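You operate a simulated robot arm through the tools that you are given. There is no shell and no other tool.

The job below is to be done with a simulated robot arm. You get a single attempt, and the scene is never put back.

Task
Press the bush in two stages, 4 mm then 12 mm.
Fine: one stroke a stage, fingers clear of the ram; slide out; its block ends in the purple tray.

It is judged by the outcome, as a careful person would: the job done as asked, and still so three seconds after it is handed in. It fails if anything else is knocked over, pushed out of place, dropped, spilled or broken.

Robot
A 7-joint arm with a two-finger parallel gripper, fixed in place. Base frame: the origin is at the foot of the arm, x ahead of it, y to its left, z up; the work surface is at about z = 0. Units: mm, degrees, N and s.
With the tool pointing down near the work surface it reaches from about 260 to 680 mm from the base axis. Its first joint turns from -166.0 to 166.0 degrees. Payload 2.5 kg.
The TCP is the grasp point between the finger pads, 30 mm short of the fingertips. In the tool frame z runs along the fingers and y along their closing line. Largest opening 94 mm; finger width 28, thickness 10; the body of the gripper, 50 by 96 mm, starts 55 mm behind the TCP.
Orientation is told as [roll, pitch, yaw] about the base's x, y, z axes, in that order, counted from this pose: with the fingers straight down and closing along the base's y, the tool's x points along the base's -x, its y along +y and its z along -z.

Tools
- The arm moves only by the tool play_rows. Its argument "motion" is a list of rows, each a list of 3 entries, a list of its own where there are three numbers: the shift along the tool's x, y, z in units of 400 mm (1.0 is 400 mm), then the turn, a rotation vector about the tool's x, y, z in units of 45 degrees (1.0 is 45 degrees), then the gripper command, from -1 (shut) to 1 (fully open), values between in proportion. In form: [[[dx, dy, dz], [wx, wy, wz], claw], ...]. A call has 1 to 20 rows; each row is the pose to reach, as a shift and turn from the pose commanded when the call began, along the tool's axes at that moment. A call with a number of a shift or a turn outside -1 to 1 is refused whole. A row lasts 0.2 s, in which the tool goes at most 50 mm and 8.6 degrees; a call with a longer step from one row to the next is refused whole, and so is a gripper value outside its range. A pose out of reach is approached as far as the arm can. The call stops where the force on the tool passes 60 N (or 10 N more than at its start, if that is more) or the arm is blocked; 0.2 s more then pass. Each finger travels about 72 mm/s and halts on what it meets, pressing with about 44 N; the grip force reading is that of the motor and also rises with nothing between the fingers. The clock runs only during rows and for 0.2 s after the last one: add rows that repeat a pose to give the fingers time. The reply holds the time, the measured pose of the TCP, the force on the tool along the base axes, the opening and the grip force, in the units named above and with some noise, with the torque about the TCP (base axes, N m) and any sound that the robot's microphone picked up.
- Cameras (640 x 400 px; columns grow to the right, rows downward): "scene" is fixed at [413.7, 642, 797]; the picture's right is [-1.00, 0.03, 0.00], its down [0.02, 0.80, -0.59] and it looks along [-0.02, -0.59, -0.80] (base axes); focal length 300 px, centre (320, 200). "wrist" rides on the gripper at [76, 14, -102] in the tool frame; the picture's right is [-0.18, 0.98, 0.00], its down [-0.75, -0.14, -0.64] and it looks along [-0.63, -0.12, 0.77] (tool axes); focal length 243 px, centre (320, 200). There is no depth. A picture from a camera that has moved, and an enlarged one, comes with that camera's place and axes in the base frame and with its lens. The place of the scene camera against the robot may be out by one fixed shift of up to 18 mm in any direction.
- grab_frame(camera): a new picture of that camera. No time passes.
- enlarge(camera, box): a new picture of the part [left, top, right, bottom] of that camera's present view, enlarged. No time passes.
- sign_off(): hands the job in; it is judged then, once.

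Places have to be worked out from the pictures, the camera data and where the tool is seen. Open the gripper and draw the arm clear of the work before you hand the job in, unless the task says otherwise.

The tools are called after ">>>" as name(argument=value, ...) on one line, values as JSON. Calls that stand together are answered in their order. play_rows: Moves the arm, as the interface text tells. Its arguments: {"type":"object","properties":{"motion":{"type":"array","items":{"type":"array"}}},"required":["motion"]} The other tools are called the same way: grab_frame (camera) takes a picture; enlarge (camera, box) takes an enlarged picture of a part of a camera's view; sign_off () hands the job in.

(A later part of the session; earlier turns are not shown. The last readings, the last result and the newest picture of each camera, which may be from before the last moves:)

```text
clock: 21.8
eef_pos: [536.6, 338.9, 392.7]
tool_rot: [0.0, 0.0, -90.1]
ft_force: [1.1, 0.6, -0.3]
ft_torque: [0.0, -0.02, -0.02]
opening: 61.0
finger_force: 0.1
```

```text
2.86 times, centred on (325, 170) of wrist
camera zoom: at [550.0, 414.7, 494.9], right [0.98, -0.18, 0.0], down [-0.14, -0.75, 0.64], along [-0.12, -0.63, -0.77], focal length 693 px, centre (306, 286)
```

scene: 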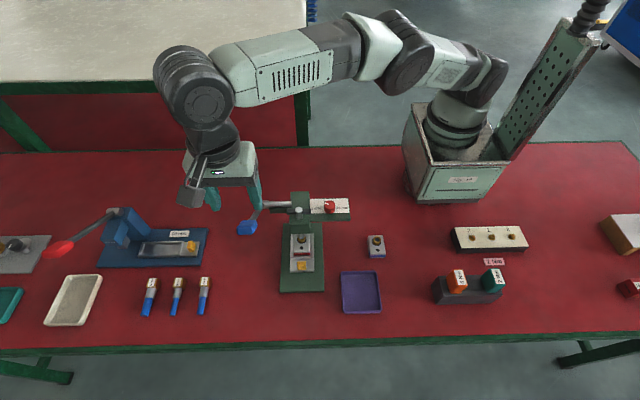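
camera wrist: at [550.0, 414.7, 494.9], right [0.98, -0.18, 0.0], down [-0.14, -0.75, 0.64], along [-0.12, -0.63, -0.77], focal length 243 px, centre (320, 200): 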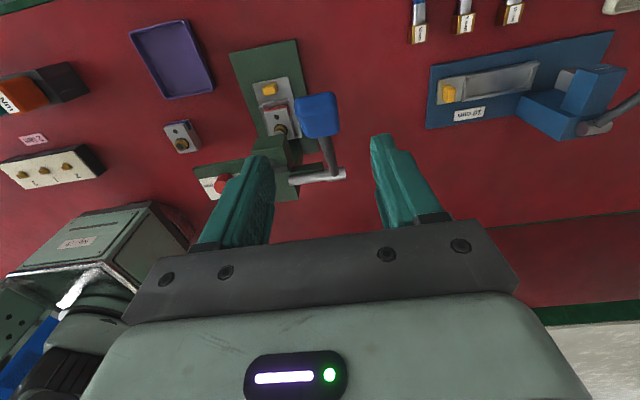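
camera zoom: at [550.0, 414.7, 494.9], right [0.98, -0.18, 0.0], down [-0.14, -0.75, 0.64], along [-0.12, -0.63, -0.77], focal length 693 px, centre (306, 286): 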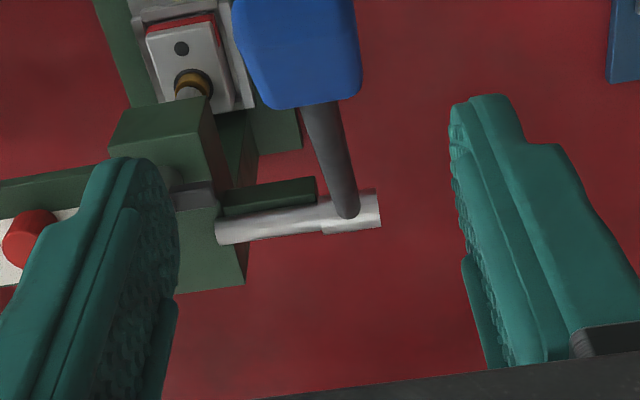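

Three views agree on the grip centre ≈ (534.5, 339.5, 291), ~36 mm wide in x. I lower the open fingers straddling it.

>>> play_rows(motion=[[[0.001, -0.004, 0.07], [0, 0, 0], 0.3], [[0.001, -0.004, 0.14], [0, 0, 0], 0.3], [[0.001, -0.004, 0.2], [0, 0, 0], 0.3], [[0.001, -0.004, 0.25], [0, 0, 0], 0.3]])

>>> enlarge(camera="wrist", box=[230, 100, 420, 240])

>>> enlarge(camera="scene", box=[160, 140, 320, 280])

```text
clock: 22.8
eef_pos: [533.1, 342.4, 291.8]
tool_rot: [0.0, -0.1, -89.9]
ft_force: [0.2, 0.3, 0.6]
ft_torque: [-0.01, 0.04, 0.0]
opening: 61.2
finger_force: 0.1
```

```text
2.86 times, centred on (325, 170) of wrist
camera zoom: at [547.2, 417.1, 393.7], right [0.98, -0.18, 0.0], down [-0.14, -0.75, 0.64], along [-0.12, -0.63, -0.77], focal length 693 px, centre (306, 286)
```

zoom: 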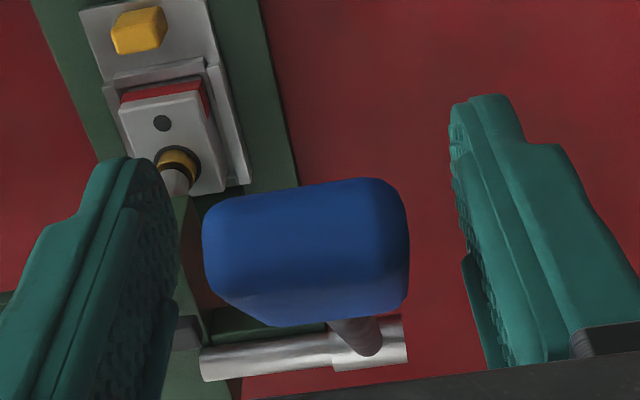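

```text
2.86 times, centred on (240, 210) of scene
camera zoom: at [413.7, 642.0, 797.0], right [-1.0, 0.03, 0.0], down [0.02, 0.8, -0.59], along [-0.02, -0.59, -0.8], focal length 856 px, centre (549, 171)
```

zoom: 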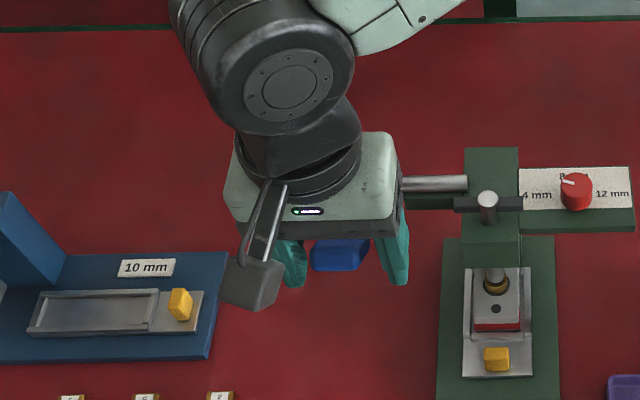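

The grip is nicely centred between the fingers. I close on it and read the forces.

>>> play_rows(motion=[[[0, -0.002, 0], [0, 0, 0], -1], [[0, -0.002, 0], [0, 0, 0], -1], [[0, -0.002, 0], [0, 0, 0], -1]])

>>> enlarge(camera="wrist", box=[230, 100, 420, 240])

```text
clock: 23.6
eef_pos: [534.5, 340.5, 291.7]
tool_rot: [0.2, 0.3, -90.1]
ft_force: [32.3, 10.5, -8.0]
ft_torque: [0.4, 0.52, 0.04]
opening: 38.2
finger_force: 45.4
```

```text
2.86 times, centred on (325, 170) of wrist
camera zoom: at [548.3, 416.4, 394.0], right [0.98, -0.19, 0.0], down [-0.15, -0.75, 0.64], along [-0.12, -0.63, -0.77], focal length 693 px, centre (306, 286)
```

zoom: 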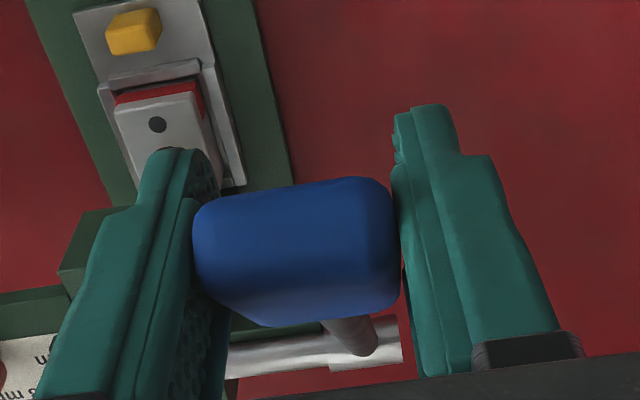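

Clamped (38 mm) on the grip; I relieve the side force with a small +x shift and start the down-stroke along the estimated arc (pivot ≈ (y 198, z 174), R≈185), first 10° only to see how forces behave.

>>> play_rows(motion=[[[0, 0.006, 0], [0, 0, 0], -1], [[0.0125, 0.006, 0.016], [0, 0, 0], -1], [[0.02425, 0.006, 0.03225], [0, 0, 0], -1], [[0.0354, 0.006, 0.0493], [0, 0, 0], -1], [[0.0458, 0.006, 0.0665], [0, 0, 0], -1]])

>>> enlarge(camera="scene", box=[200, 170, 360, 310])

>>> grab_frame(camera="wrist")

```text
clock: 24.8
eef_pos: [534.9, 359.1, 263.5]
tool_rot: [-0.2, 0.0, -90.0]
ft_force: [-6.9, 2.5, 12.1]
ft_torque: [-1.34, -0.23, 0.01]
opening: 38.2
finger_force: 44.7
```

```text
2.86 times, centred on (280, 240) of scene
camera zoom: at [413.7, 642.0, 797.0], right [-1.0, 0.03, 0.0], down [0.02, 0.8, -0.59], along [-0.02, -0.59, -0.8], focal length 856 px, centre (434, 86)
```

zoom: 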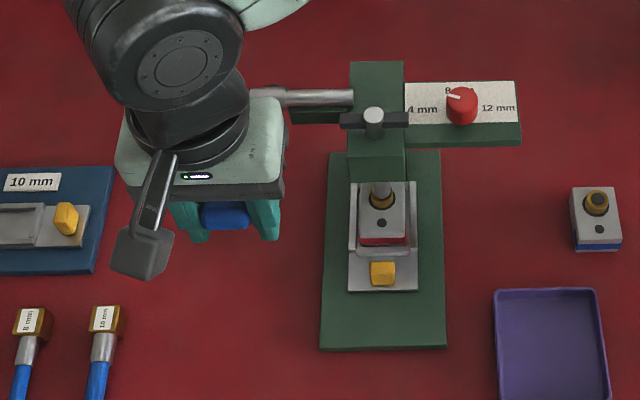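

```text
taken
camera wrist: at [548.9, 435.0, 365.8], right [0.98, -0.18, 0.0], down [-0.14, -0.75, 0.64], along [-0.12, -0.63, -0.77], focal length 243 px, centre (320, 200)
```

wrist: 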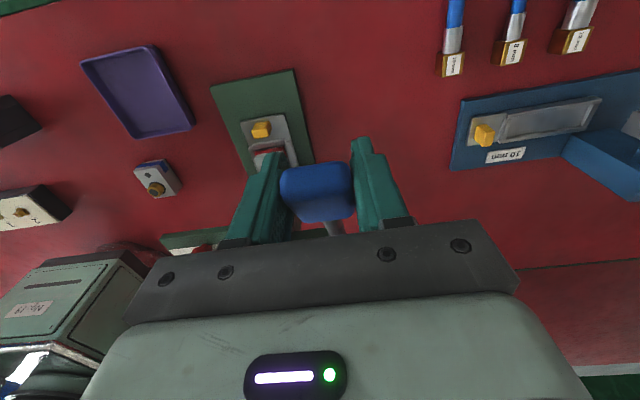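

The arc fits: small lateral forces, ~12 N spring resistance. I continue the same stroke 20° further.

>>> play_rows(motion=[[[0.0093, 0, 0.0178], [0, 0, 0], -1], [[0.01825, 0, 0.036], [0, 0, 0], -1], [[0.0259, 0, 0.0545], [0, 0, 0], -1], [[0.03325, 0, 0.07325], [0, 0, 0], -1], [[0.0395, 0, 0.0925], [0, 0, 0], -1], [[0.04525, 0, 0.112], [0, 0, 0], -1], [[0.0497, 0, 0.1317], [0, 0, 0], -1], [[0.0535, 0, 0.1515], [0, 0, 0], -1]])

>>> enlarge(camera="scene", box=[200, 170, 360, 310])

>>> grab_frame(camera="wrist")

```text
clock: 26.6
eef_pos: [535.7, 379.6, 202.5]
tool_rot: [0.0, 0.1, -89.9]
ft_force: [-21.8, 8.6, 13.1]
ft_torque: [-1.35, -0.2, -0.15]
opening: 38.3
finger_force: 45.1
```

```text
2.86 times, centred on (280, 240) of scene
camera zoom: at [413.7, 642.0, 797.0], right [-1.0, 0.03, 0.0], down [0.02, 0.8, -0.59], along [-0.02, -0.59, -0.8], focal length 856 px, centre (434, 86)
```

zoom: 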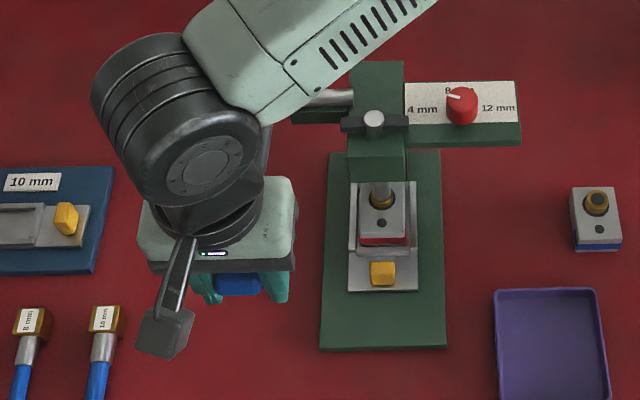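

```text
taken
camera wrist: at [548.8, 456.3, 305.0], right [0.98, -0.18, 0.0], down [-0.14, -0.75, 0.64], along [-0.12, -0.63, -0.77], focal length 243 px, centre (320, 200)
```

wrist: 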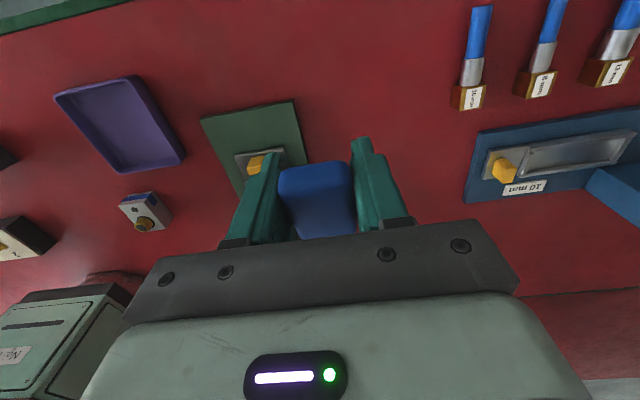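

Lever ~9.5° above horizontal now, forces still modest. I continue the stroke with a small −x correction to about −5°.

>>> play_rows(motion=[[[0.003, -0.004, 0.02], [0, 0, 0], -1], [[0.005, -0.004, 0.04], [0, 0, 0], -1], [[0.006, -0.004, 0.06], [0, 0, 0], -1], [[0.0064, -0.004, 0.0763], [0, 0, 0], -1], [[0.006, -0.004, 0.0965], [0, 0, 0], -1], [[0.0046, -0.004, 0.1165], [0, 0, 0], -1]])

>>> enlarge(camera="scene", box=[270, 180, 350, 280])

```text
clock: 28.0
eef_pos: [535.0, 383.1, 160.6]
tool_rot: [0.3, 0.5, -90.0]
ft_force: [-30.4, 6.1, 48.1]
ft_torque: [-0.66, -0.76, -0.23]
opening: 38.3
finger_force: 45.1
```

```text
4.00 times, centred on (310, 230) of scene
camera zoom: at [413.7, 642.0, 797.0], right [-1.0, 0.03, 0.0], down [0.02, 0.8, -0.59], along [-0.02, -0.59, -0.8], focal length 1198 px, centre (360, 80)
```

zoom: 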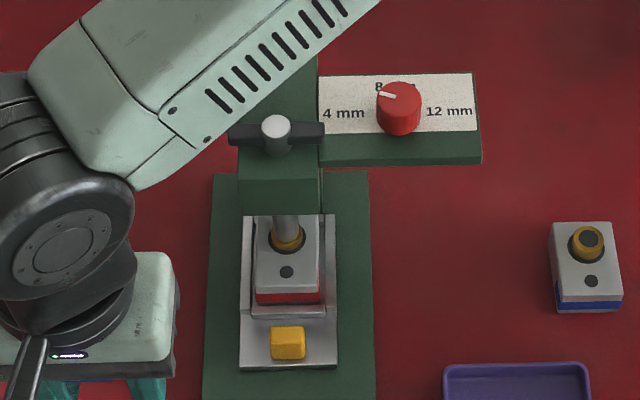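

Resistance jumped to 48 N: the ram is either pressing the bush or at its stop. I look closely at ram, bush and crossbar.

>>> enlarge(camera="scene", box=[280, 200, 330, 250])

>>> grab_frame(camera="wrist")

```text
8.00 times, centred on (305, 225) of scene
camera zoom: at [413.7, 642.0, 797.0], right [-1.0, 0.03, 0.0], down [0.02, 0.8, -0.59], along [-0.02, -0.59, -0.8], focal length 2396 px, centre (440, 0)
```

zoom: 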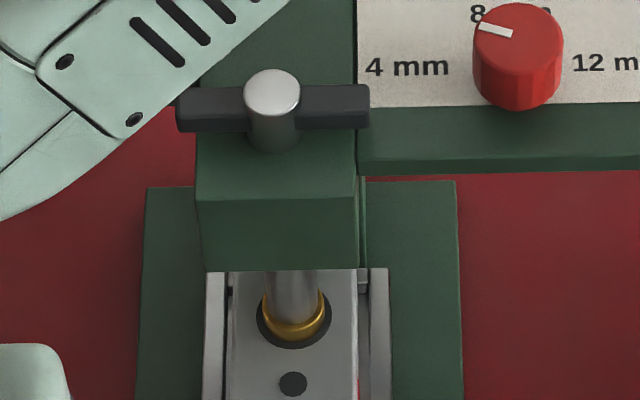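

```text
taken
camera wrist: at [548.4, 458.4, 264.5], right [0.98, -0.18, 0.0], down [-0.14, -0.76, 0.64], along [-0.11, -0.63, -0.77], focal length 243 px, centre (320, 200)
```

wrist: 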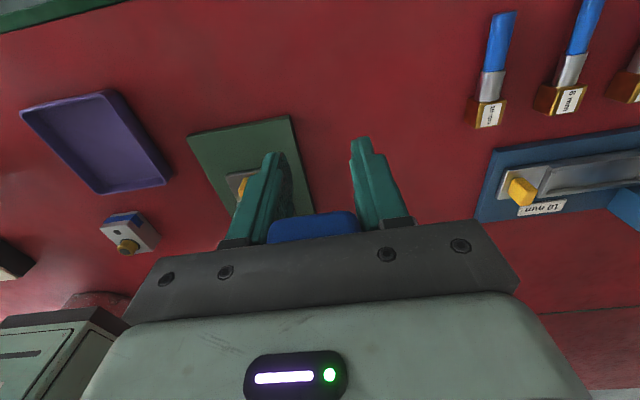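

The fingers seem to have slid down along the grip during the last step (grip now sits nearer the palm), so the lever met firm resistance around 8–9° above horizontal. I enlarge to judge how the grip sits between the fingers before doing anything else.

>>> enlarge(camera="wrist", box=[230, 120, 410, 250])

>>> enlarge(camera="scene", box=[200, 200, 300, 290])

>>> enlarge(camera="scene", box=[290, 222, 320, 252])

>>> enlarge(camera="scene", box=[360, 228, 390, 258])

```text
3.08 times, centred on (320, 185) of wrist
camera zoom: at [548.4, 458.4, 264.5], right [0.98, -0.18, 0.0], down [-0.14, -0.76, 0.64], along [-0.11, -0.63, -0.77], focal length 746 px, centre (320, 246)
```

zoom: 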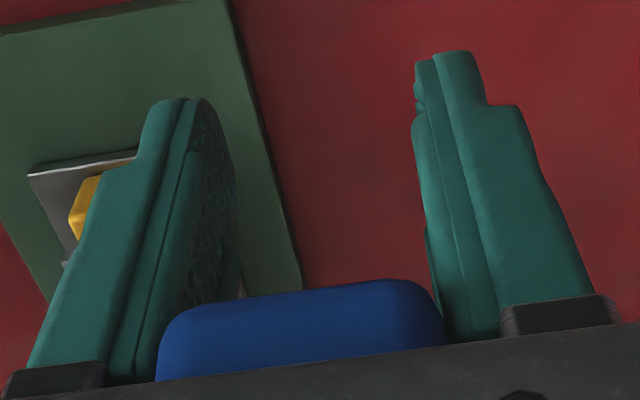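

```text
4.44 times, centred on (250, 245) of scene
camera zoom: at [413.7, 642.0, 797.0], right [-1.0, 0.03, 0.0], down [0.02, 0.8, -0.59], along [-0.02, -0.59, -0.8], focal length 1331 px, centre (631, 0)
```

zoom: 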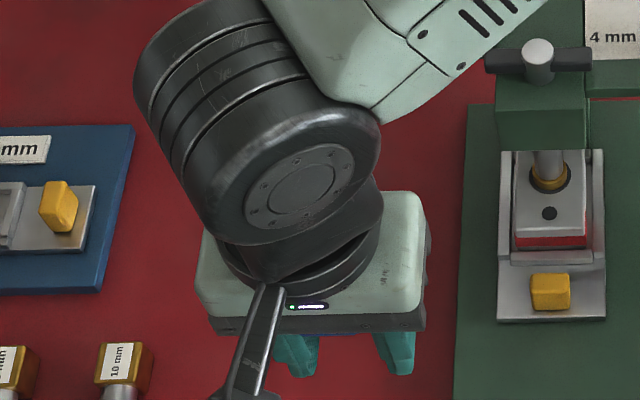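

```text
13.33 times, centred on (305, 237) of scene
camera zoom: at [413.7, 642.0, 797.0], right [-1.0, 0.03, 0.0], down [0.02, 0.8, -0.59], along [-0.02, -0.59, -0.8], focal length 3994 px, centre (520, -293)
```

zoom: 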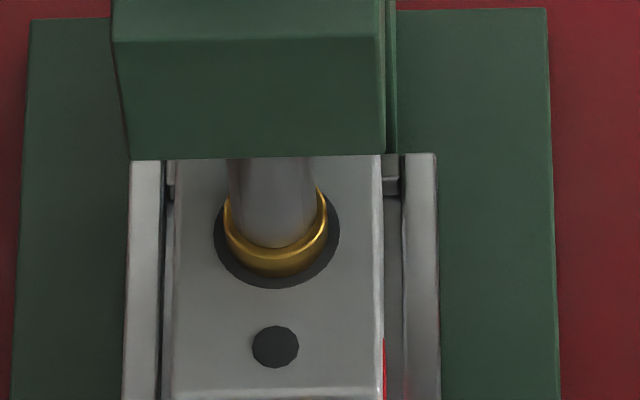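

```text
13.33 times, centred on (375, 243) of scene
camera zoom: at [413.7, 642.0, 797.0], right [-1.0, 0.03, 0.0], down [0.02, 0.8, -0.59], along [-0.02, -0.59, -0.8], focal length 3994 px, centre (-413, -373)
```

zoom: 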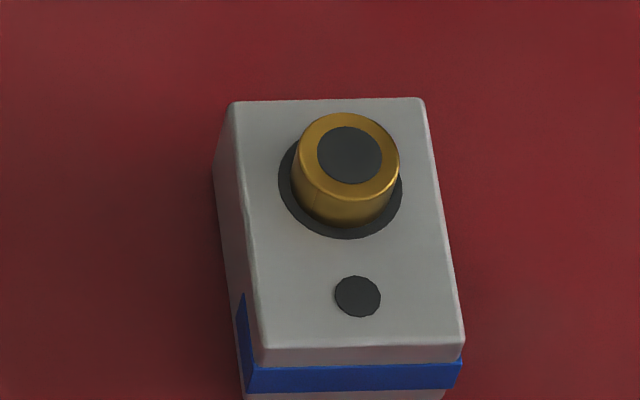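

High zoom is useful here. I zoom in further on the bush rim under the ram and on the unpressed reference bush to measure the protrusion.

>>> enlarge(camera="scene", box=[297, 232, 313, 246])

>>> enlarge(camera="scene", box=[367, 233, 383, 247])

```text
16.00 times, centred on (305, 239) of scene
camera zoom: at [413.7, 642.0, 797.0], right [-1.0, 0.03, 0.0], down [0.02, 0.8, -0.59], along [-0.02, -0.59, -0.8], focal length 4792 px, centre (560, -424)
```

zoom: 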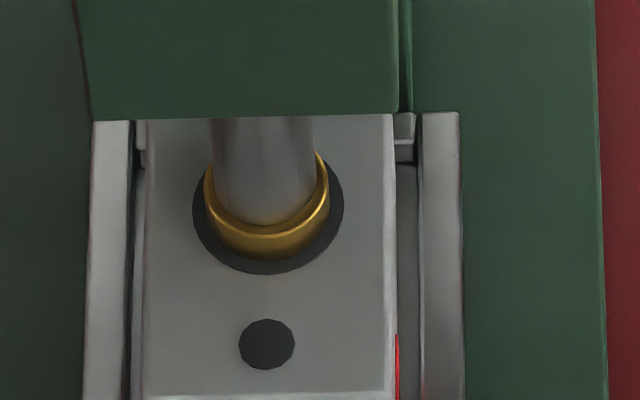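

```text
16.00 times, centred on (375, 240) of scene
camera zoom: at [413.7, 642.0, 797.0], right [-1.0, 0.03, 0.0], down [0.02, 0.8, -0.59], along [-0.02, -0.59, -0.8], focal length 4792 px, centre (-560, -440)
```

zoom: 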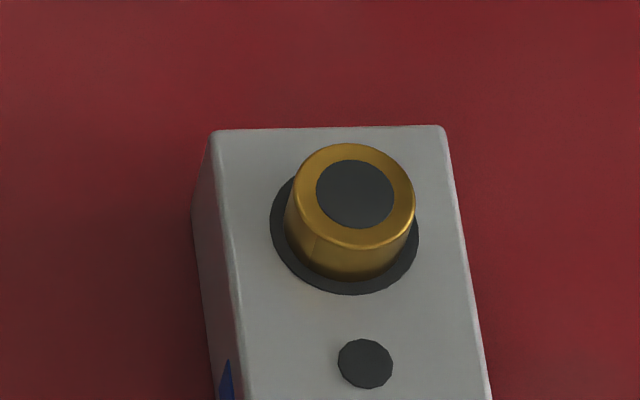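

Measured against the untouched reference bush (≈12.6 mm proud), this one now stands ≈9 mm proud, about 4 mm pressed. The force jumped from 13 N to the slip limit with no lever motion, so this is the dial's hard stop and stage 1 is reached. I ease the load and open slightly, letting the lever rest up against the palm so its return is controlled.

>>> play_rows(motion=[[[0, -0.003, -0.006], [0, 0, 0], -1], [[0, -0.003, -0.006], [0, 0, 0], -0.1], [[0, -0.003, -0.006], [0, 0, 0], 0.05], [[0, -0.003, -0.006], [0, 0, 0], 0.05]])

>>> enlarge(camera="wrist", box=[230, 120, 410, 250])

>>> enlarge(camera="scene", box=[200, 170, 360, 310])

```text
clock: 29.0
eef_pos: [535.1, 380.8, 162.1]
tool_rot: [0.5, 0.2, -90.1]
ft_force: [7.6, 12.1, 28.4]
ft_torque: [-0.13, 0.66, -0.22]
opening: 49.6
finger_force: 0.1
```

```text
3.08 times, centred on (320, 185) of wrist
camera zoom: at [548.5, 456.9, 264.5], right [0.98, -0.19, 0.01], down [-0.15, -0.76, 0.64], along [-0.11, -0.63, -0.77], focal length 746 px, centre (320, 246)
```

zoom: 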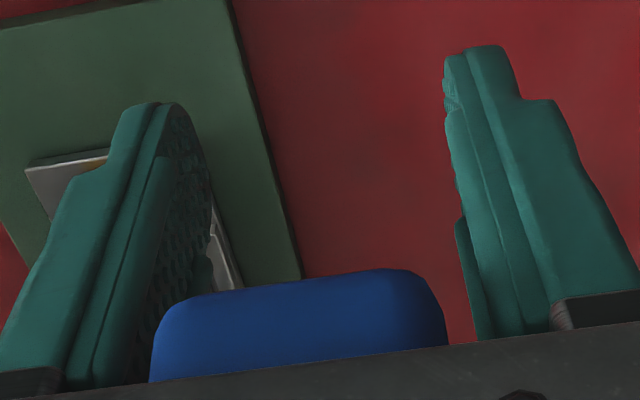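

```text
2.86 times, centred on (280, 240) of scene
camera zoom: at [413.7, 642.0, 797.0], right [-1.0, 0.03, 0.0], down [0.02, 0.8, -0.59], along [-0.02, -0.59, -0.8], focal length 856 px, centre (434, 86)
```

zoom: 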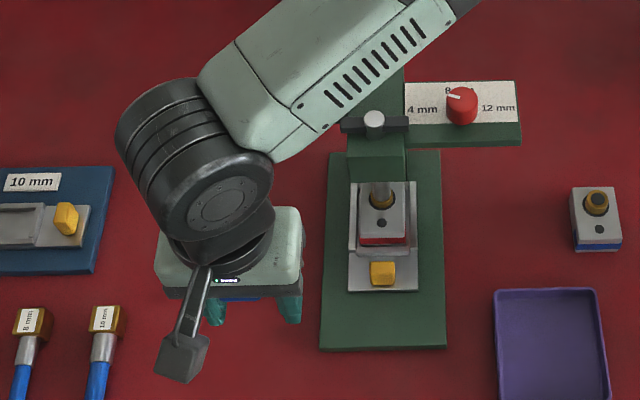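

With the fingers open the lever presses up on the palm, so it will follow the tool up. I raise along the arc in steps.

>>> play_rows(motion=[[[-0.003, 0, -0.0159], [0, 0, 0], 0.05], [[-0.006, 0, -0.0318], [0, 0, 0], 0.05], [[-0.01, 0, -0.047], [0, 0, 0], 0.05], [[-0.014, 0, -0.063], [0, 0, 0], 0.05], [[-0.019, 0, -0.0784], [0, 0, 0], 0.05], [[-0.0243, 0, -0.0938], [0, 0, 0], 0.05]])

>>> enlarge(camera="wrist", box=[230, 120, 410, 250])

>>> enlarge(camera="scene", box=[200, 170, 360, 310])

```text
clock: 30.4
eef_pos: [533.7, 372.8, 196.3]
tool_rot: [0.1, 0.0, -90.1]
ft_force: [0.4, 1.4, 2.1]
ft_torque: [0.01, -0.05, 0.0]
opening: 49.6
finger_force: 0.1
```

```text
3.08 times, centred on (320, 185) of wrist
camera zoom: at [547.2, 448.9, 298.1], right [0.98, -0.18, 0.0], down [-0.14, -0.75, 0.64], along [-0.12, -0.63, -0.77], focal length 746 px, centre (320, 246)
```

zoom: 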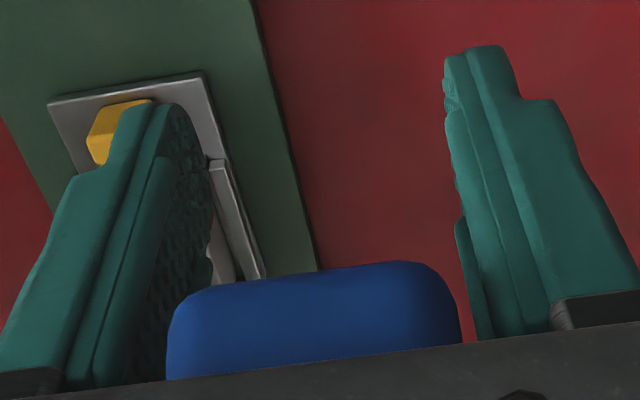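

```text
2.86 times, centred on (280, 240) of scene
camera zoom: at [413.7, 642.0, 797.0], right [-1.0, 0.03, 0.0], down [0.02, 0.8, -0.59], along [-0.02, -0.59, -0.8], focal length 856 px, centre (434, 86)
```

zoom: 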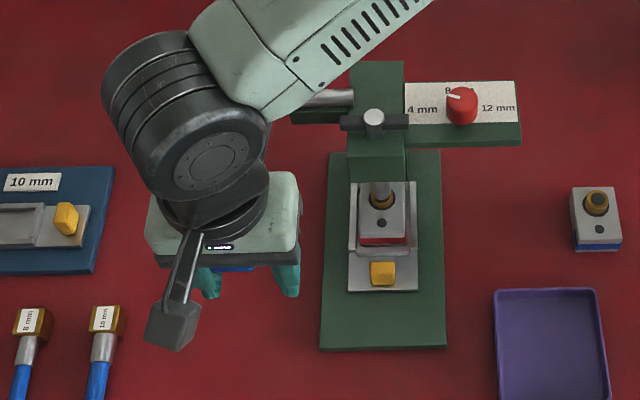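

The lever follows the palm up by its own spring. I continue to its top stop.

>>> play_rows(motion=[[[-0.006, 0, -0.015], [0, 0, 0], 0.05], [[-0.0125, 0, -0.0298], [0, 0, 0], 0.05], [[-0.0193, 0, -0.044], [0, 0, 0], 0.05], [[-0.0267, 0, -0.0585], [0, 0, 0], 0.05], [[-0.0345, 0, -0.072], [0, 0, 0], 0.05], [[-0.0432, 0, -0.0865], [0, 0, 0], 0.05], [[-0.0525, 0, -0.1], [0, 0, 0], 0.05], [[-0.0615, 0, -0.113], [0, 0, 0], 0.05], [[-0.07, 0, -0.125], [0, 0, 0], 0.05]])

>>> enlarge(camera="wrist", box=[230, 120, 410, 250])

>>> enlarge(camera="scene", box=[200, 170, 360, 310])

```text
clock: 32.4
eef_pos: [534.2, 343.9, 246.9]
tool_rot: [0.0, 0.0, -90.2]
ft_force: [0.3, 1.2, 1.2]
ft_torque: [-0.01, 0.02, -0.03]
opening: 49.5
finger_force: 0.1
```

```text
3.08 times, centred on (320, 185) of wrist
camera zoom: at [547.6, 419.7, 349.5], right [0.98, -0.19, 0.0], down [-0.14, -0.75, 0.64], along [-0.12, -0.63, -0.77], focal length 746 px, centre (320, 246)
```

zoom: 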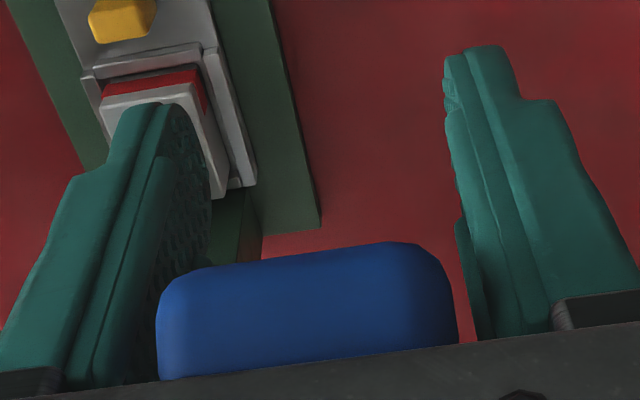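

```text
2.86 times, centred on (280, 240) of scene
camera zoom: at [413.7, 642.0, 797.0], right [-1.0, 0.03, 0.0], down [0.02, 0.8, -0.59], along [-0.02, -0.59, -0.8], focal length 856 px, centre (434, 86)
```

zoom: 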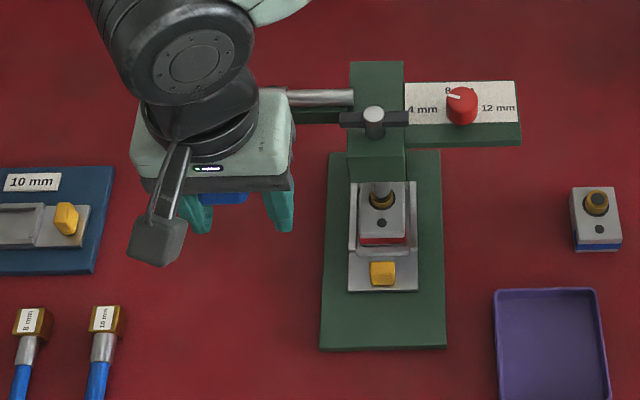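

Lever is back near its top with almost no contact force. I rise clear of it and examine the bush.

>>> play_rows(motion=[[[-0.008, 0, -0.015], [0, 0, 0], 0.05], [[-0.012, 0, -0.035], [0, 0, 0], 0.2], [[-0.012, 0, -0.08], [0, 0, 0], 0.3], [[-0.012, 0, -0.16], [0, 0, 0], 0.3], [[-0.012, 0, -0.26], [0, 0, 0], 0.3], [[-0.012, 0, -0.36], [0, 0, 0], 0.3]])

>>> grab_frame(camera="scene")

>>> enlarge(camera="scene", box=[297, 232, 313, 246])

>>> grab_frame(camera="wrist")

```text
clock: 33.8
eef_pos: [533.6, 336.8, 387.9]
tool_rot: [0.0, 0.0, -90.1]
ft_force: [-0.7, 0.0, -0.6]
ft_torque: [-0.02, -0.03, -0.04]
opening: 61.2
finger_force: 0.0
```

```text
taken
```

scene: 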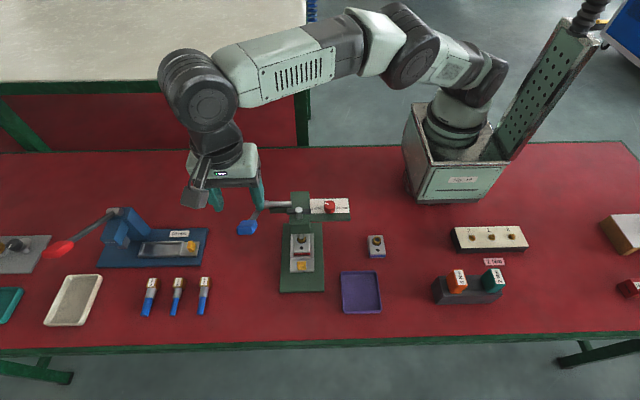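

```text
16.00 times, centred on (305, 239) of scene
camera zoom: at [413.7, 642.0, 797.0], right [-1.0, 0.03, 0.0], down [0.02, 0.8, -0.59], along [-0.02, -0.59, -0.8], focal length 4792 px, centre (560, -424)
```

zoom: 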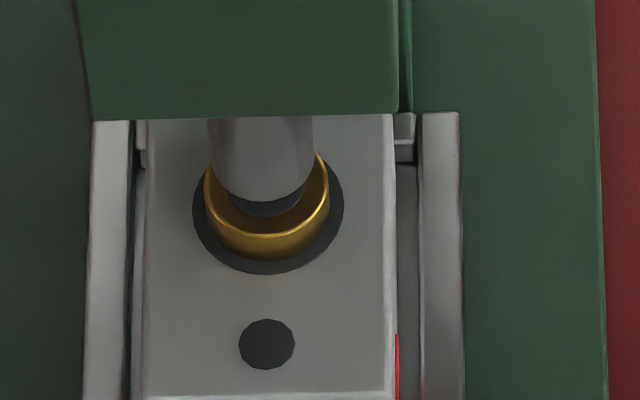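

```text
taken
camera wrist: at [547.1, 413.0, 490.6], right [0.98, -0.19, 0.0], down [-0.14, -0.75, 0.64], along [-0.12, -0.63, -0.77], focal length 243 px, centre (320, 200)
```

wrist: 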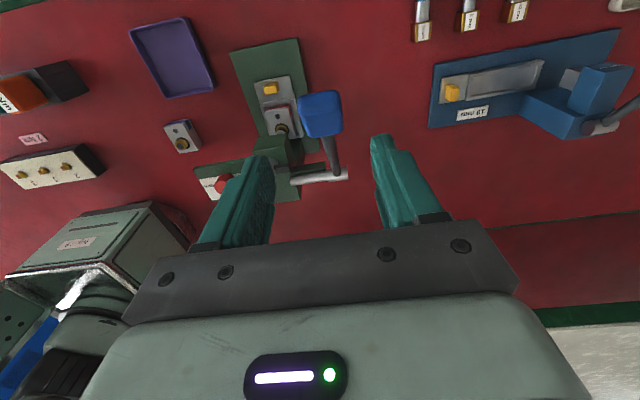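

The bush rim stayed at the same height (≈4 mm in), the ram is retracted and the lever is back at its rest position. Stage 1 done. Next is the dial: I move up and over towards the knob while turning back in yaw.

>>> play_rows(motion=[[[-0.023, -0.035, 0.003], [0, 0, -0.166], 0.3], [[-0.047, -0.07, 0.007], [0, 0, -0.333], 0.3], [[-0.071, -0.105, 0.01], [0, 0, -0.5], 0.3], [[-0.095, -0.14, 0.013], [0, 0, -0.666], 0.3], [[-0.119, -0.175, 0.017], [0, 0, -0.833], 0.3], [[-0.1425, -0.21, 0.02], [0, 0, -1.0], 0.3]])

```text
clock: 35.2
eef_pos: [447.6, 281.2, 381.7]
tool_rot: [0.0, 0.0, -44.8]
ft_force: [0.0, -0.4, 0.4]
ft_torque: [-0.01, 0.05, 0.0]
opening: 61.2
finger_force: 0.1
```

Continue to above the knob at z≈290 with yaw about −20°.

>>> play_rows(motion=[[[0.009, -0.05, 0.02], [0, 0, -0.11], 0.2], [[0.018, -0.1, 0.06], [0, 0, -0.22], 0.1], [[0.027, -0.15, 0.11], [0, 0, -0.33], 0.0], [[0.036, -0.2, 0.17], [0, 0, -0.44], 0.0], [[0.0456, -0.2535, 0.229], [0, 0, -0.5556], 0.0], [[0.0456, -0.2535, 0.229], [0, 0, -0.5556], 0.0]])

>>> grab_frame(camera="wrist")

>>> enlarge(camera="wrist", box=[230, 100, 410, 240])

>>> enlarge(camera="scene", box=[270, 150, 390, 250])

```text
clock: 36.6
eef_pos: [363.5, 223.4, 290.6]
tool_rot: [-0.1, -0.1, -20.0]
ft_force: [0.4, -0.7, 0.5]
ft_torque: [-0.01, 0.04, 0.0]
opening: 47.0
finger_force: 0.0
```

```text
taken
camera wrist: at [295.4, 262.6, 392.8], right [0.51, 0.86, 0.0], down [0.66, -0.39, 0.64], along [0.55, -0.33, -0.77], focal length 243 px, centre (320, 200)
```

wrist: 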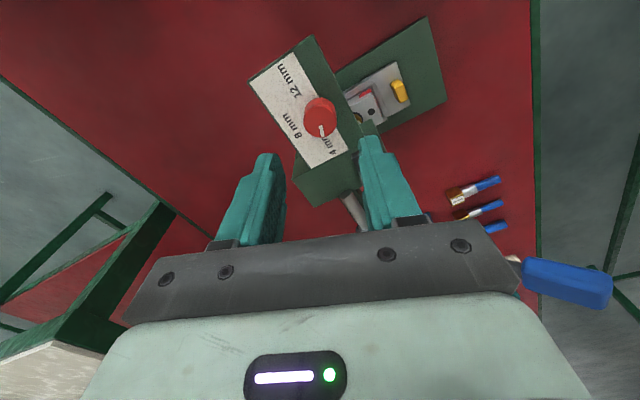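

```text
2.86 times, centred on (320, 170) of wrist
camera zoom: at [295.4, 262.6, 392.8], right [0.51, 0.86, 0.0], down [0.66, -0.39, 0.64], along [0.55, -0.33, -0.77], focal length 693 px, centre (320, 286)
```

zoom: 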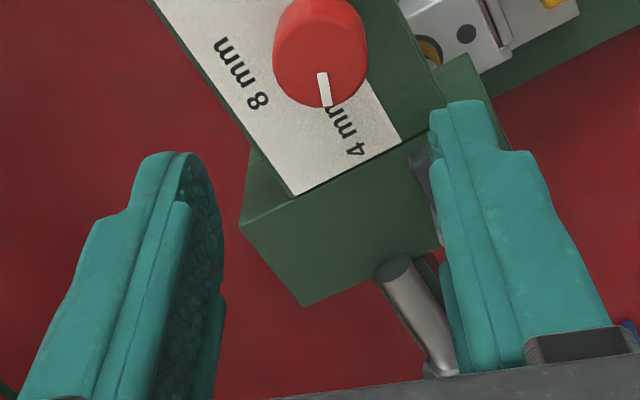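

```text
4.00 times, centred on (330, 200) of scene
camera zoom: at [413.7, 642.0, 797.0], right [-1.0, 0.03, 0.0], down [0.02, 0.8, -0.59], along [-0.02, -0.59, -0.8], focal length 1198 px, centre (280, 200)
```

zoom: 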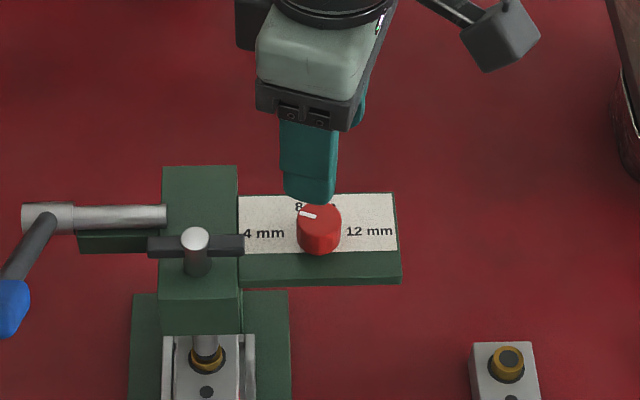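

The knob is centred under the tool (computed (363.2, 221.9)). I descend so the tips stop ~6 mm above the label plate, then check before gripping.

>>> play_rows(motion=[[[0, -0.002, 0.07], [0, 0, 0], 0.0], [[0, -0.002, 0.14], [0, 0, 0], 0.0], [[0, -0.002, 0.19], [0, 0, 0], 0.0], [[0, -0.002, 0.2165], [0, 0, 0], 0.0]])

>>> enlarge(camera="wrist", box=[230, 100, 410, 240])

>>> enlarge(camera="scene", box=[270, 150, 390, 250])

```text
clock: 37.6
eef_pos: [363.8, 223.3, 203.3]
tool_rot: [0.0, 0.0, -20.1]
ft_force: [-0.2, 0.6, -0.3]
ft_torque: [-0.02, 0.0, 0.0]
opening: 47.1
finger_force: 0.1
```

```text
2.86 times, centred on (320, 170) of wrist
camera zoom: at [296.5, 262.6, 305.8], right [0.51, 0.86, 0.0], down [0.66, -0.39, 0.64], along [0.55, -0.33, -0.77], focal length 693 px, centre (320, 286)
```

zoom: 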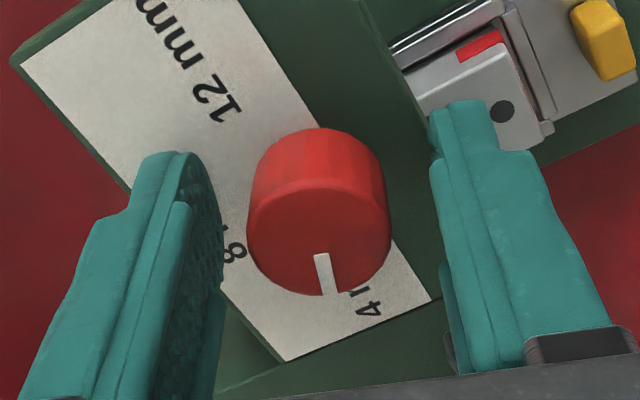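

```text
4.00 times, centred on (330, 200) of scene
camera zoom: at [413.7, 642.0, 797.0], right [-1.0, 0.03, 0.0], down [0.02, 0.8, -0.59], along [-0.02, -0.59, -0.8], focal length 1198 px, centre (280, 200)
```

zoom: 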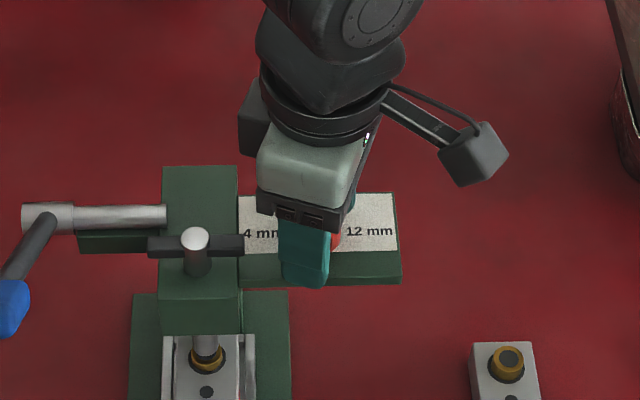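

Knob is centred between the pads. I close on it.

>>> play_rows(motion=[[[0, 0, 0], [0, 0, 0], -0.4], [[0, 0, 0], [0, 0, 0], -1], [[0, 0, 0], [0, 0, 0], -1]])

```text
clock: 38.4
eef_pos: [363.4, 222.1, 205.3]
tool_rot: [-0.1, 0.0, -20.1]
ft_force: [-1.7, -4.2, -3.7]
ft_torque: [0.32, -0.19, 0.01]
opening: 27.8
finger_force: 45.1
```

Good grip (27.8 mm) with negligible side force. I turn the knob clockwise (from above) by 35° as the first part.

>>> play_rows(motion=[[[0, 0, 0], [0, 0, 0.156], -1], [[0, 0, 0], [0, 0, 0.311], -1], [[0, 0, 0], [0, 0, 0.467], -1], [[0, 0, 0], [0, 0, 0.622], -1], [[0, 0, 0], [0, 0, 0.778], -1]])

>>> enlarge(camera="wrist", box=[230, 100, 410, 240])

```text
clock: 39.6
eef_pos: [362.8, 223.4, 204.5]
tool_rot: [0.0, 0.0, -55.2]
ft_force: [-5.2, -2.3, -5.5]
ft_torque: [0.3, -0.43, 0.02]
opening: 27.7
finger_force: 45.0
```

```text
2.86 times, centred on (320, 170) of wrist
camera zoom: at [331.4, 293.7, 305.9], right [0.91, 0.41, 0.0], down [0.32, -0.7, 0.64], along [0.26, -0.59, -0.77], focal length 693 px, centre (320, 286)
```

zoom: 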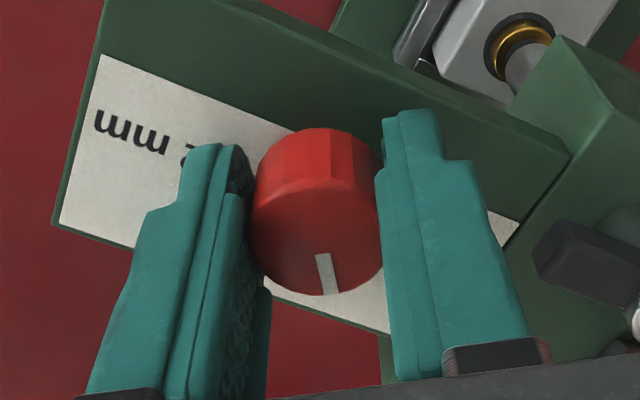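

The knob turns with the gripper. I continue another 35° (to 8 mm position).

>>> play_rows(motion=[[[0, 0, 0], [0, 0, 0.156], -1], [[0, 0, 0], [0, 0, 0.311], -1], [[0, 0, 0], [0, 0, 0.467], -1], [[0, 0, 0], [0, 0, 0.622], -1], [[0, 0, 0], [0, 0, 0.778], -1]])

>>> enlarge(camera="wrist", box=[230, 100, 410, 240])

>>> grab_frame(camera="scene")

```text
clock: 40.8
eef_pos: [364.8, 223.4, 203.7]
tool_rot: [-0.1, 0.0, -90.2]
ft_force: [-13.6, 5.4, -2.0]
ft_torque: [1.27, -0.48, -0.01]
opening: 27.9
finger_force: 45.2
```

```text
2.86 times, centred on (320, 170) of wrist
camera zoom: at [378.0, 299.1, 305.9], right [0.98, -0.19, 0.0], down [-0.14, -0.75, 0.64], along [-0.12, -0.63, -0.77], focal length 693 px, centre (320, 286)
```

zoom: 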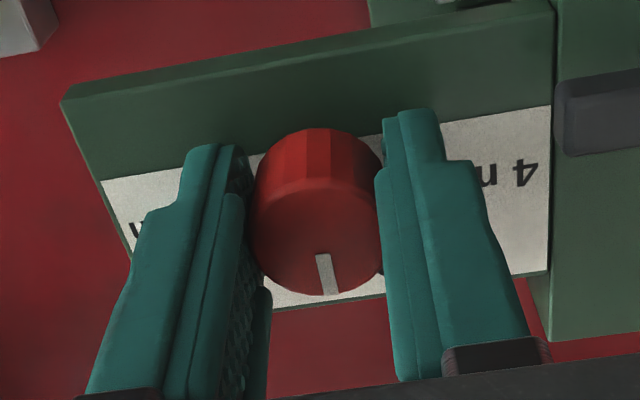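

```text
taken
```

scene: 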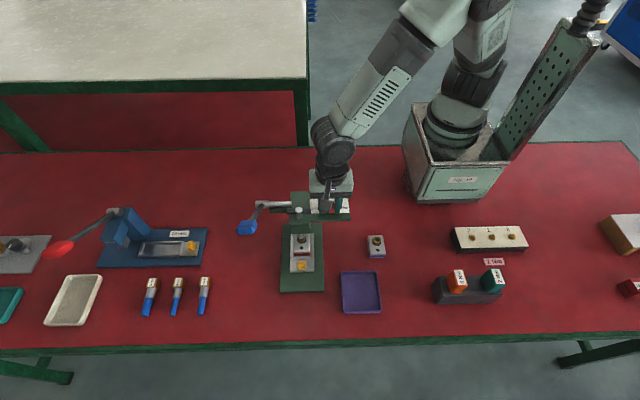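

Pointer is now at the 8 mm position. I open to 40 mm, lift off the knob, and rotate back for a second bite.

>>> play_rows(motion=[[[0, 0, 0], [0, 0, 0], -0.3], [[0, 0, 0], [0, 0, 0], -0.15], [[0, 0, -0.05], [0, 0, 0], -0.15], [[0, 0, -0.11], [0, 0, 0], -0.15], [[0, 0, -0.12], [0, 0, -0.166], -0.15], [[0, 0, -0.12], [0, 0, -0.333], -0.1], [[0, 0, -0.12], [0, 0, -0.5], 0.0], [[0, 0, -0.12], [0, 0, -0.666], 0.0], [[0, 0, -0.12], [0, 0, -0.778], 0.0]])

>>> enlarge(camera="wrist", box=[230, 60, 410, 240])

```text
clock: 42.8
eef_pos: [364.7, 223.3, 253.3]
tool_rot: [-0.1, 0.0, -55.0]
ft_force: [0.6, -0.5, -0.5]
ft_torque: [0.01, -0.01, 0.06]
opening: 47.0
finger_force: 0.1
```

```text
2.22 times, centred on (320, 150) of wrist
camera zoom: at [331.7, 293.4, 355.0], right [0.91, 0.41, 0.0], down [0.32, -0.7, 0.64], along [0.27, -0.58, -0.77], focal length 539 px, centre (320, 311)
```

zoom: 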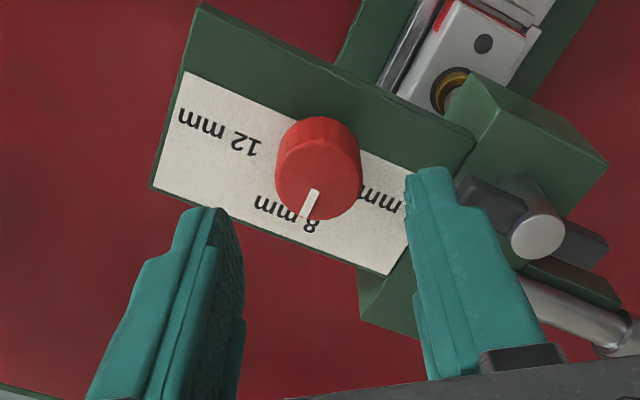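

The dial pointer stands at 8 mm. I turn the tool another 35° back, then regrip.

>>> play_rows(motion=[[[0, 0, 0], [0, 0, -0.156], 0.0], [[0, 0, 0], [0, 0, -0.311], 0.0], [[0, 0, 0], [0, 0, -0.467], 0.0], [[0, 0, 0], [0, 0, -0.622], 0.0], [[0, 0, 0], [0, 0, -0.778], 0.0], [[0, 0, 0.06], [0, 0, -0.778], 0.0], [[0, 0, 0.12], [0, 0, -0.778], 0.0], [[0, 0, 0.12], [0, 0, -0.778], 0.0]])

>>> enlarge(camera="wrist", box=[230, 100, 410, 240])

```text
clock: 44.6
eef_pos: [364.9, 220.9, 203.3]
tool_rot: [0.0, 0.0, -20.0]
ft_force: [0.1, -0.5, 0.3]
ft_torque: [0.02, -0.02, 0.0]
opening: 47.0
finger_force: 0.0
```

```text
2.86 times, centred on (320, 170) of wrist
camera zoom: at [297.2, 260.5, 305.5], right [0.51, 0.86, 0.0], down [0.66, -0.39, 0.64], along [0.55, -0.33, -0.77], focal length 693 px, centre (320, 286)
```

zoom: 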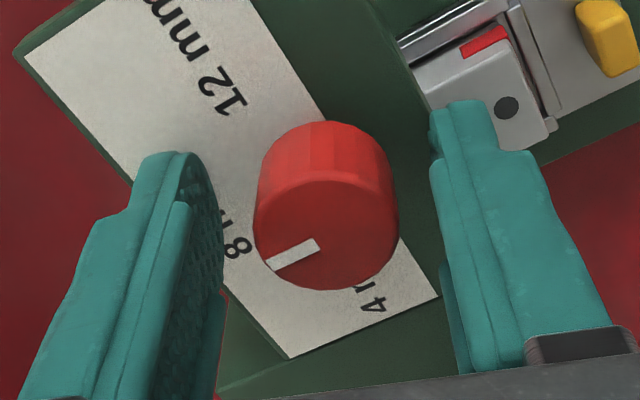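

Pointer at 8 mm confirmed; I grip again and rotate 35°.

>>> play_rows(motion=[[[0, 0.002, 0], [0, 0, 0], -0.4], [[0, 0.002, 0], [0, 0, 0], -1], [[0, 0.002, 0], [0, 0, 0], -1], [[0, 0.002, 0], [0, 0, 0.156], -1], [[0, 0.002, 0], [0, 0, 0.311], -1], [[0, 0.002, 0], [0, 0, 0.467], -1], [[0, 0.002, 0], [0, 0, 0.622], -1], [[0, 0.002, 0], [0, 0, 0.778], -1]])

```text
clock: 46.4
eef_pos: [365.1, 222.1, 203.2]
tool_rot: [-0.1, -0.2, -55.2]
ft_force: [3.8, -13.5, -5.9]
ft_torque: [0.33, -0.52, 0.01]
opening: 27.9
finger_force: 45.0
```

>>> play_rows(motion=[[[0, 0, 0], [0, 0, 0.156], -1], [[0, 0, 0], [0, 0, 0.311], -1], [[0, 0, 0], [0, 0, 0.467], -1], [[0, 0, 0], [0, 0, 0.622], -1], [[0, 0, 0], [0, 0, 0.778], -1]])

>>> enlarge(camera="wrist", box=[230, 100, 410, 240])

```text
clock: 47.6
eef_pos: [363.8, 221.6, 204.7]
tool_rot: [-0.1, -0.1, -90.1]
ft_force: [3.7, -20.6, -24.3]
ft_torque: [-0.21, -0.27, 0.23]
opening: 27.7
finger_force: 45.0
```

```text
2.86 times, centred on (320, 170) of wrist
camera zoom: at [378.1, 298.4, 305.6], right [0.98, -0.19, 0.0], down [-0.14, -0.75, 0.64], along [-0.12, -0.63, -0.76], focal length 693 px, centre (320, 286)
```

zoom: 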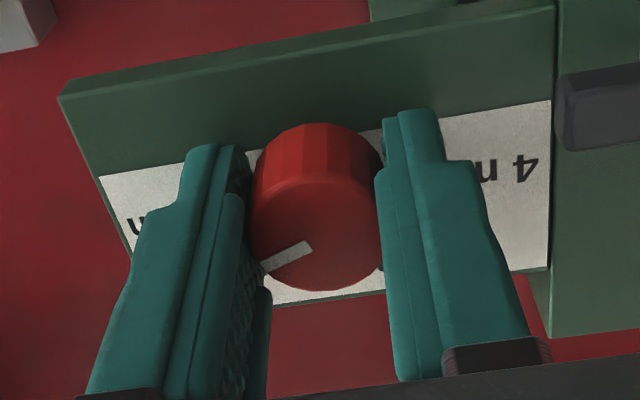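

The knob has turned the full 70° with a slight torque at the end, as at an end stop. I open, lift off and check that the pointer reads 12 mm.

>>> play_rows(motion=[[[0, 0, 0], [0, 0, 0], -0.3], [[0, 0, 0], [0, 0, 0], -0.15], [[0, 0, -0.05], [0, 0, 0], -0.15], [[0, 0, -0.12], [0, 0, 0], -0.15], [[0, 0, -0.22], [0, 0, 0], 0.0], [[0, 0, -0.3], [0, 0, 0], 0.3]])

>>> enlarge(camera="wrist", box=[230, 40, 410, 240])

>>> grab_frame(camera="wrist")

>>> enlarge(camera="scene", box=[270, 160, 390, 260])

```text
clock: 49.0
eef_pos: [363.7, 226.7, 324.6]
tool_rot: [-0.1, 0.0, -90.1]
ft_force: [0.2, 0.1, 0.4]
ft_torque: [-0.03, 0.0, 0.0]
opening: 61.1
finger_force: 0.0
```

```text
2.00 times, centred on (320, 140) of wrist
camera zoom: at [377.4, 301.8, 426.8], right [0.98, -0.19, 0.0], down [-0.14, -0.75, 0.64], along [-0.12, -0.63, -0.77], focal length 485 px, centre (320, 320)
```

zoom: 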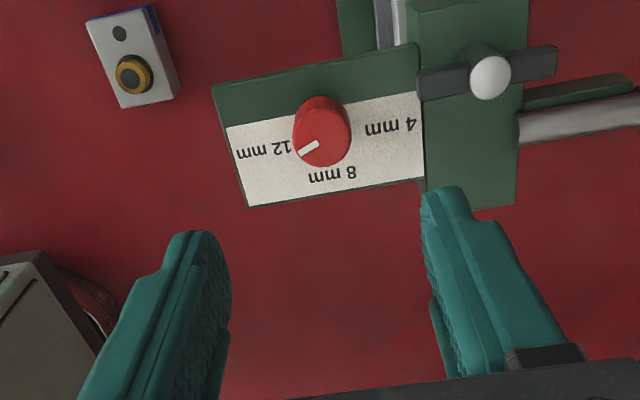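

```text
taken
camera wrist: at [377.4, 301.8, 426.8], right [0.98, -0.19, 0.0], down [-0.14, -0.75, 0.64], along [-0.12, -0.63, -0.77], focal length 243 px, centre (320, 200)
```

wrist: 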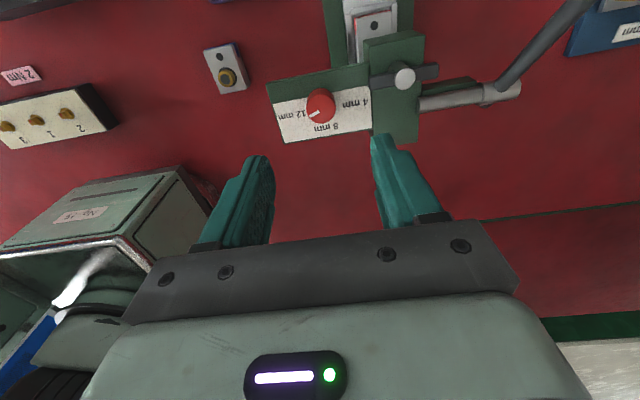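

```text
4.00 times, centred on (330, 210) of scene
camera zoom: at [413.7, 642.0, 797.0], right [-1.0, 0.03, 0.0], down [0.02, 0.8, -0.59], along [-0.02, -0.59, -0.8], focal length 1198 px, centre (280, 160)
```

zoom: 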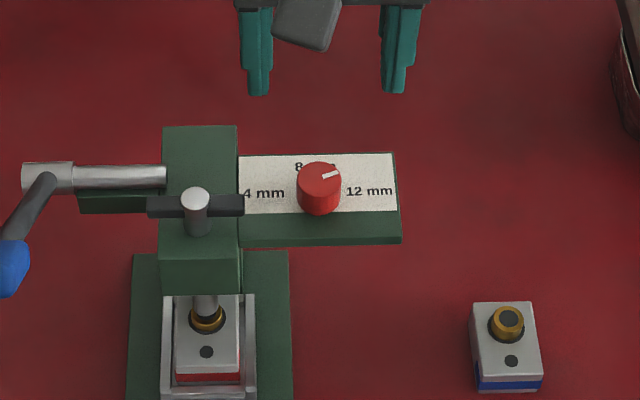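

The pointer is on the 12 mm side; I zoom in to measure its exact angle against the earlier 4 mm position.

>>> enlarge(camera="wrist", box=[270, 60, 380, 150])

>>> enlarge(camera="scene", box=[310, 190, 360, 230])

```text
4.44 times, centred on (325, 105) of wrist
camera zoom: at [377.4, 301.8, 426.8], right [0.98, -0.19, 0.0], down [-0.14, -0.75, 0.64], along [-0.12, -0.63, -0.77], focal length 1078 px, centre (298, 622)
```

zoom: 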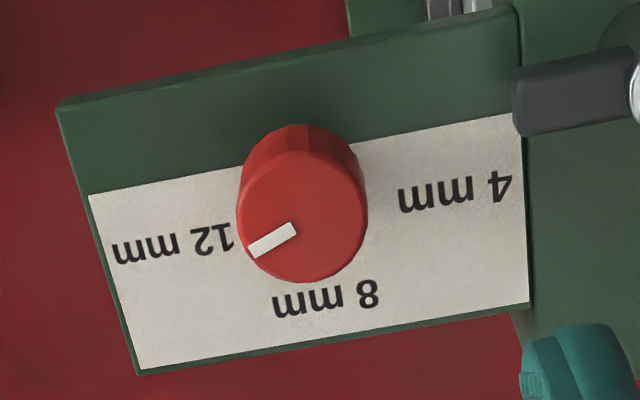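

```text
10.00 times, centred on (335, 210) of scene
camera zoom: at [413.7, 642.0, 797.0], right [-1.0, 0.03, 0.0], down [0.02, 0.8, -0.59], along [-0.02, -0.59, -0.8], focal length 2995 px, centre (170, 100)
```

zoom: 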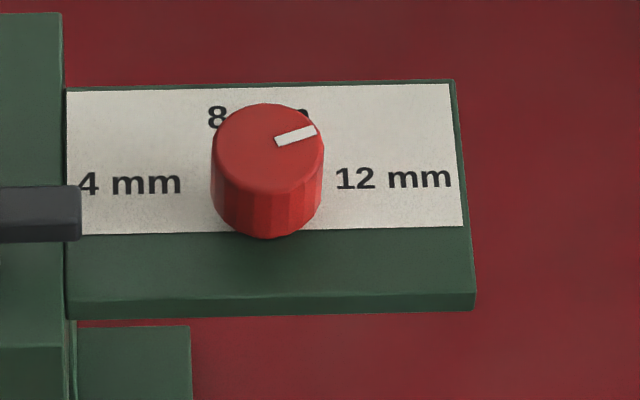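

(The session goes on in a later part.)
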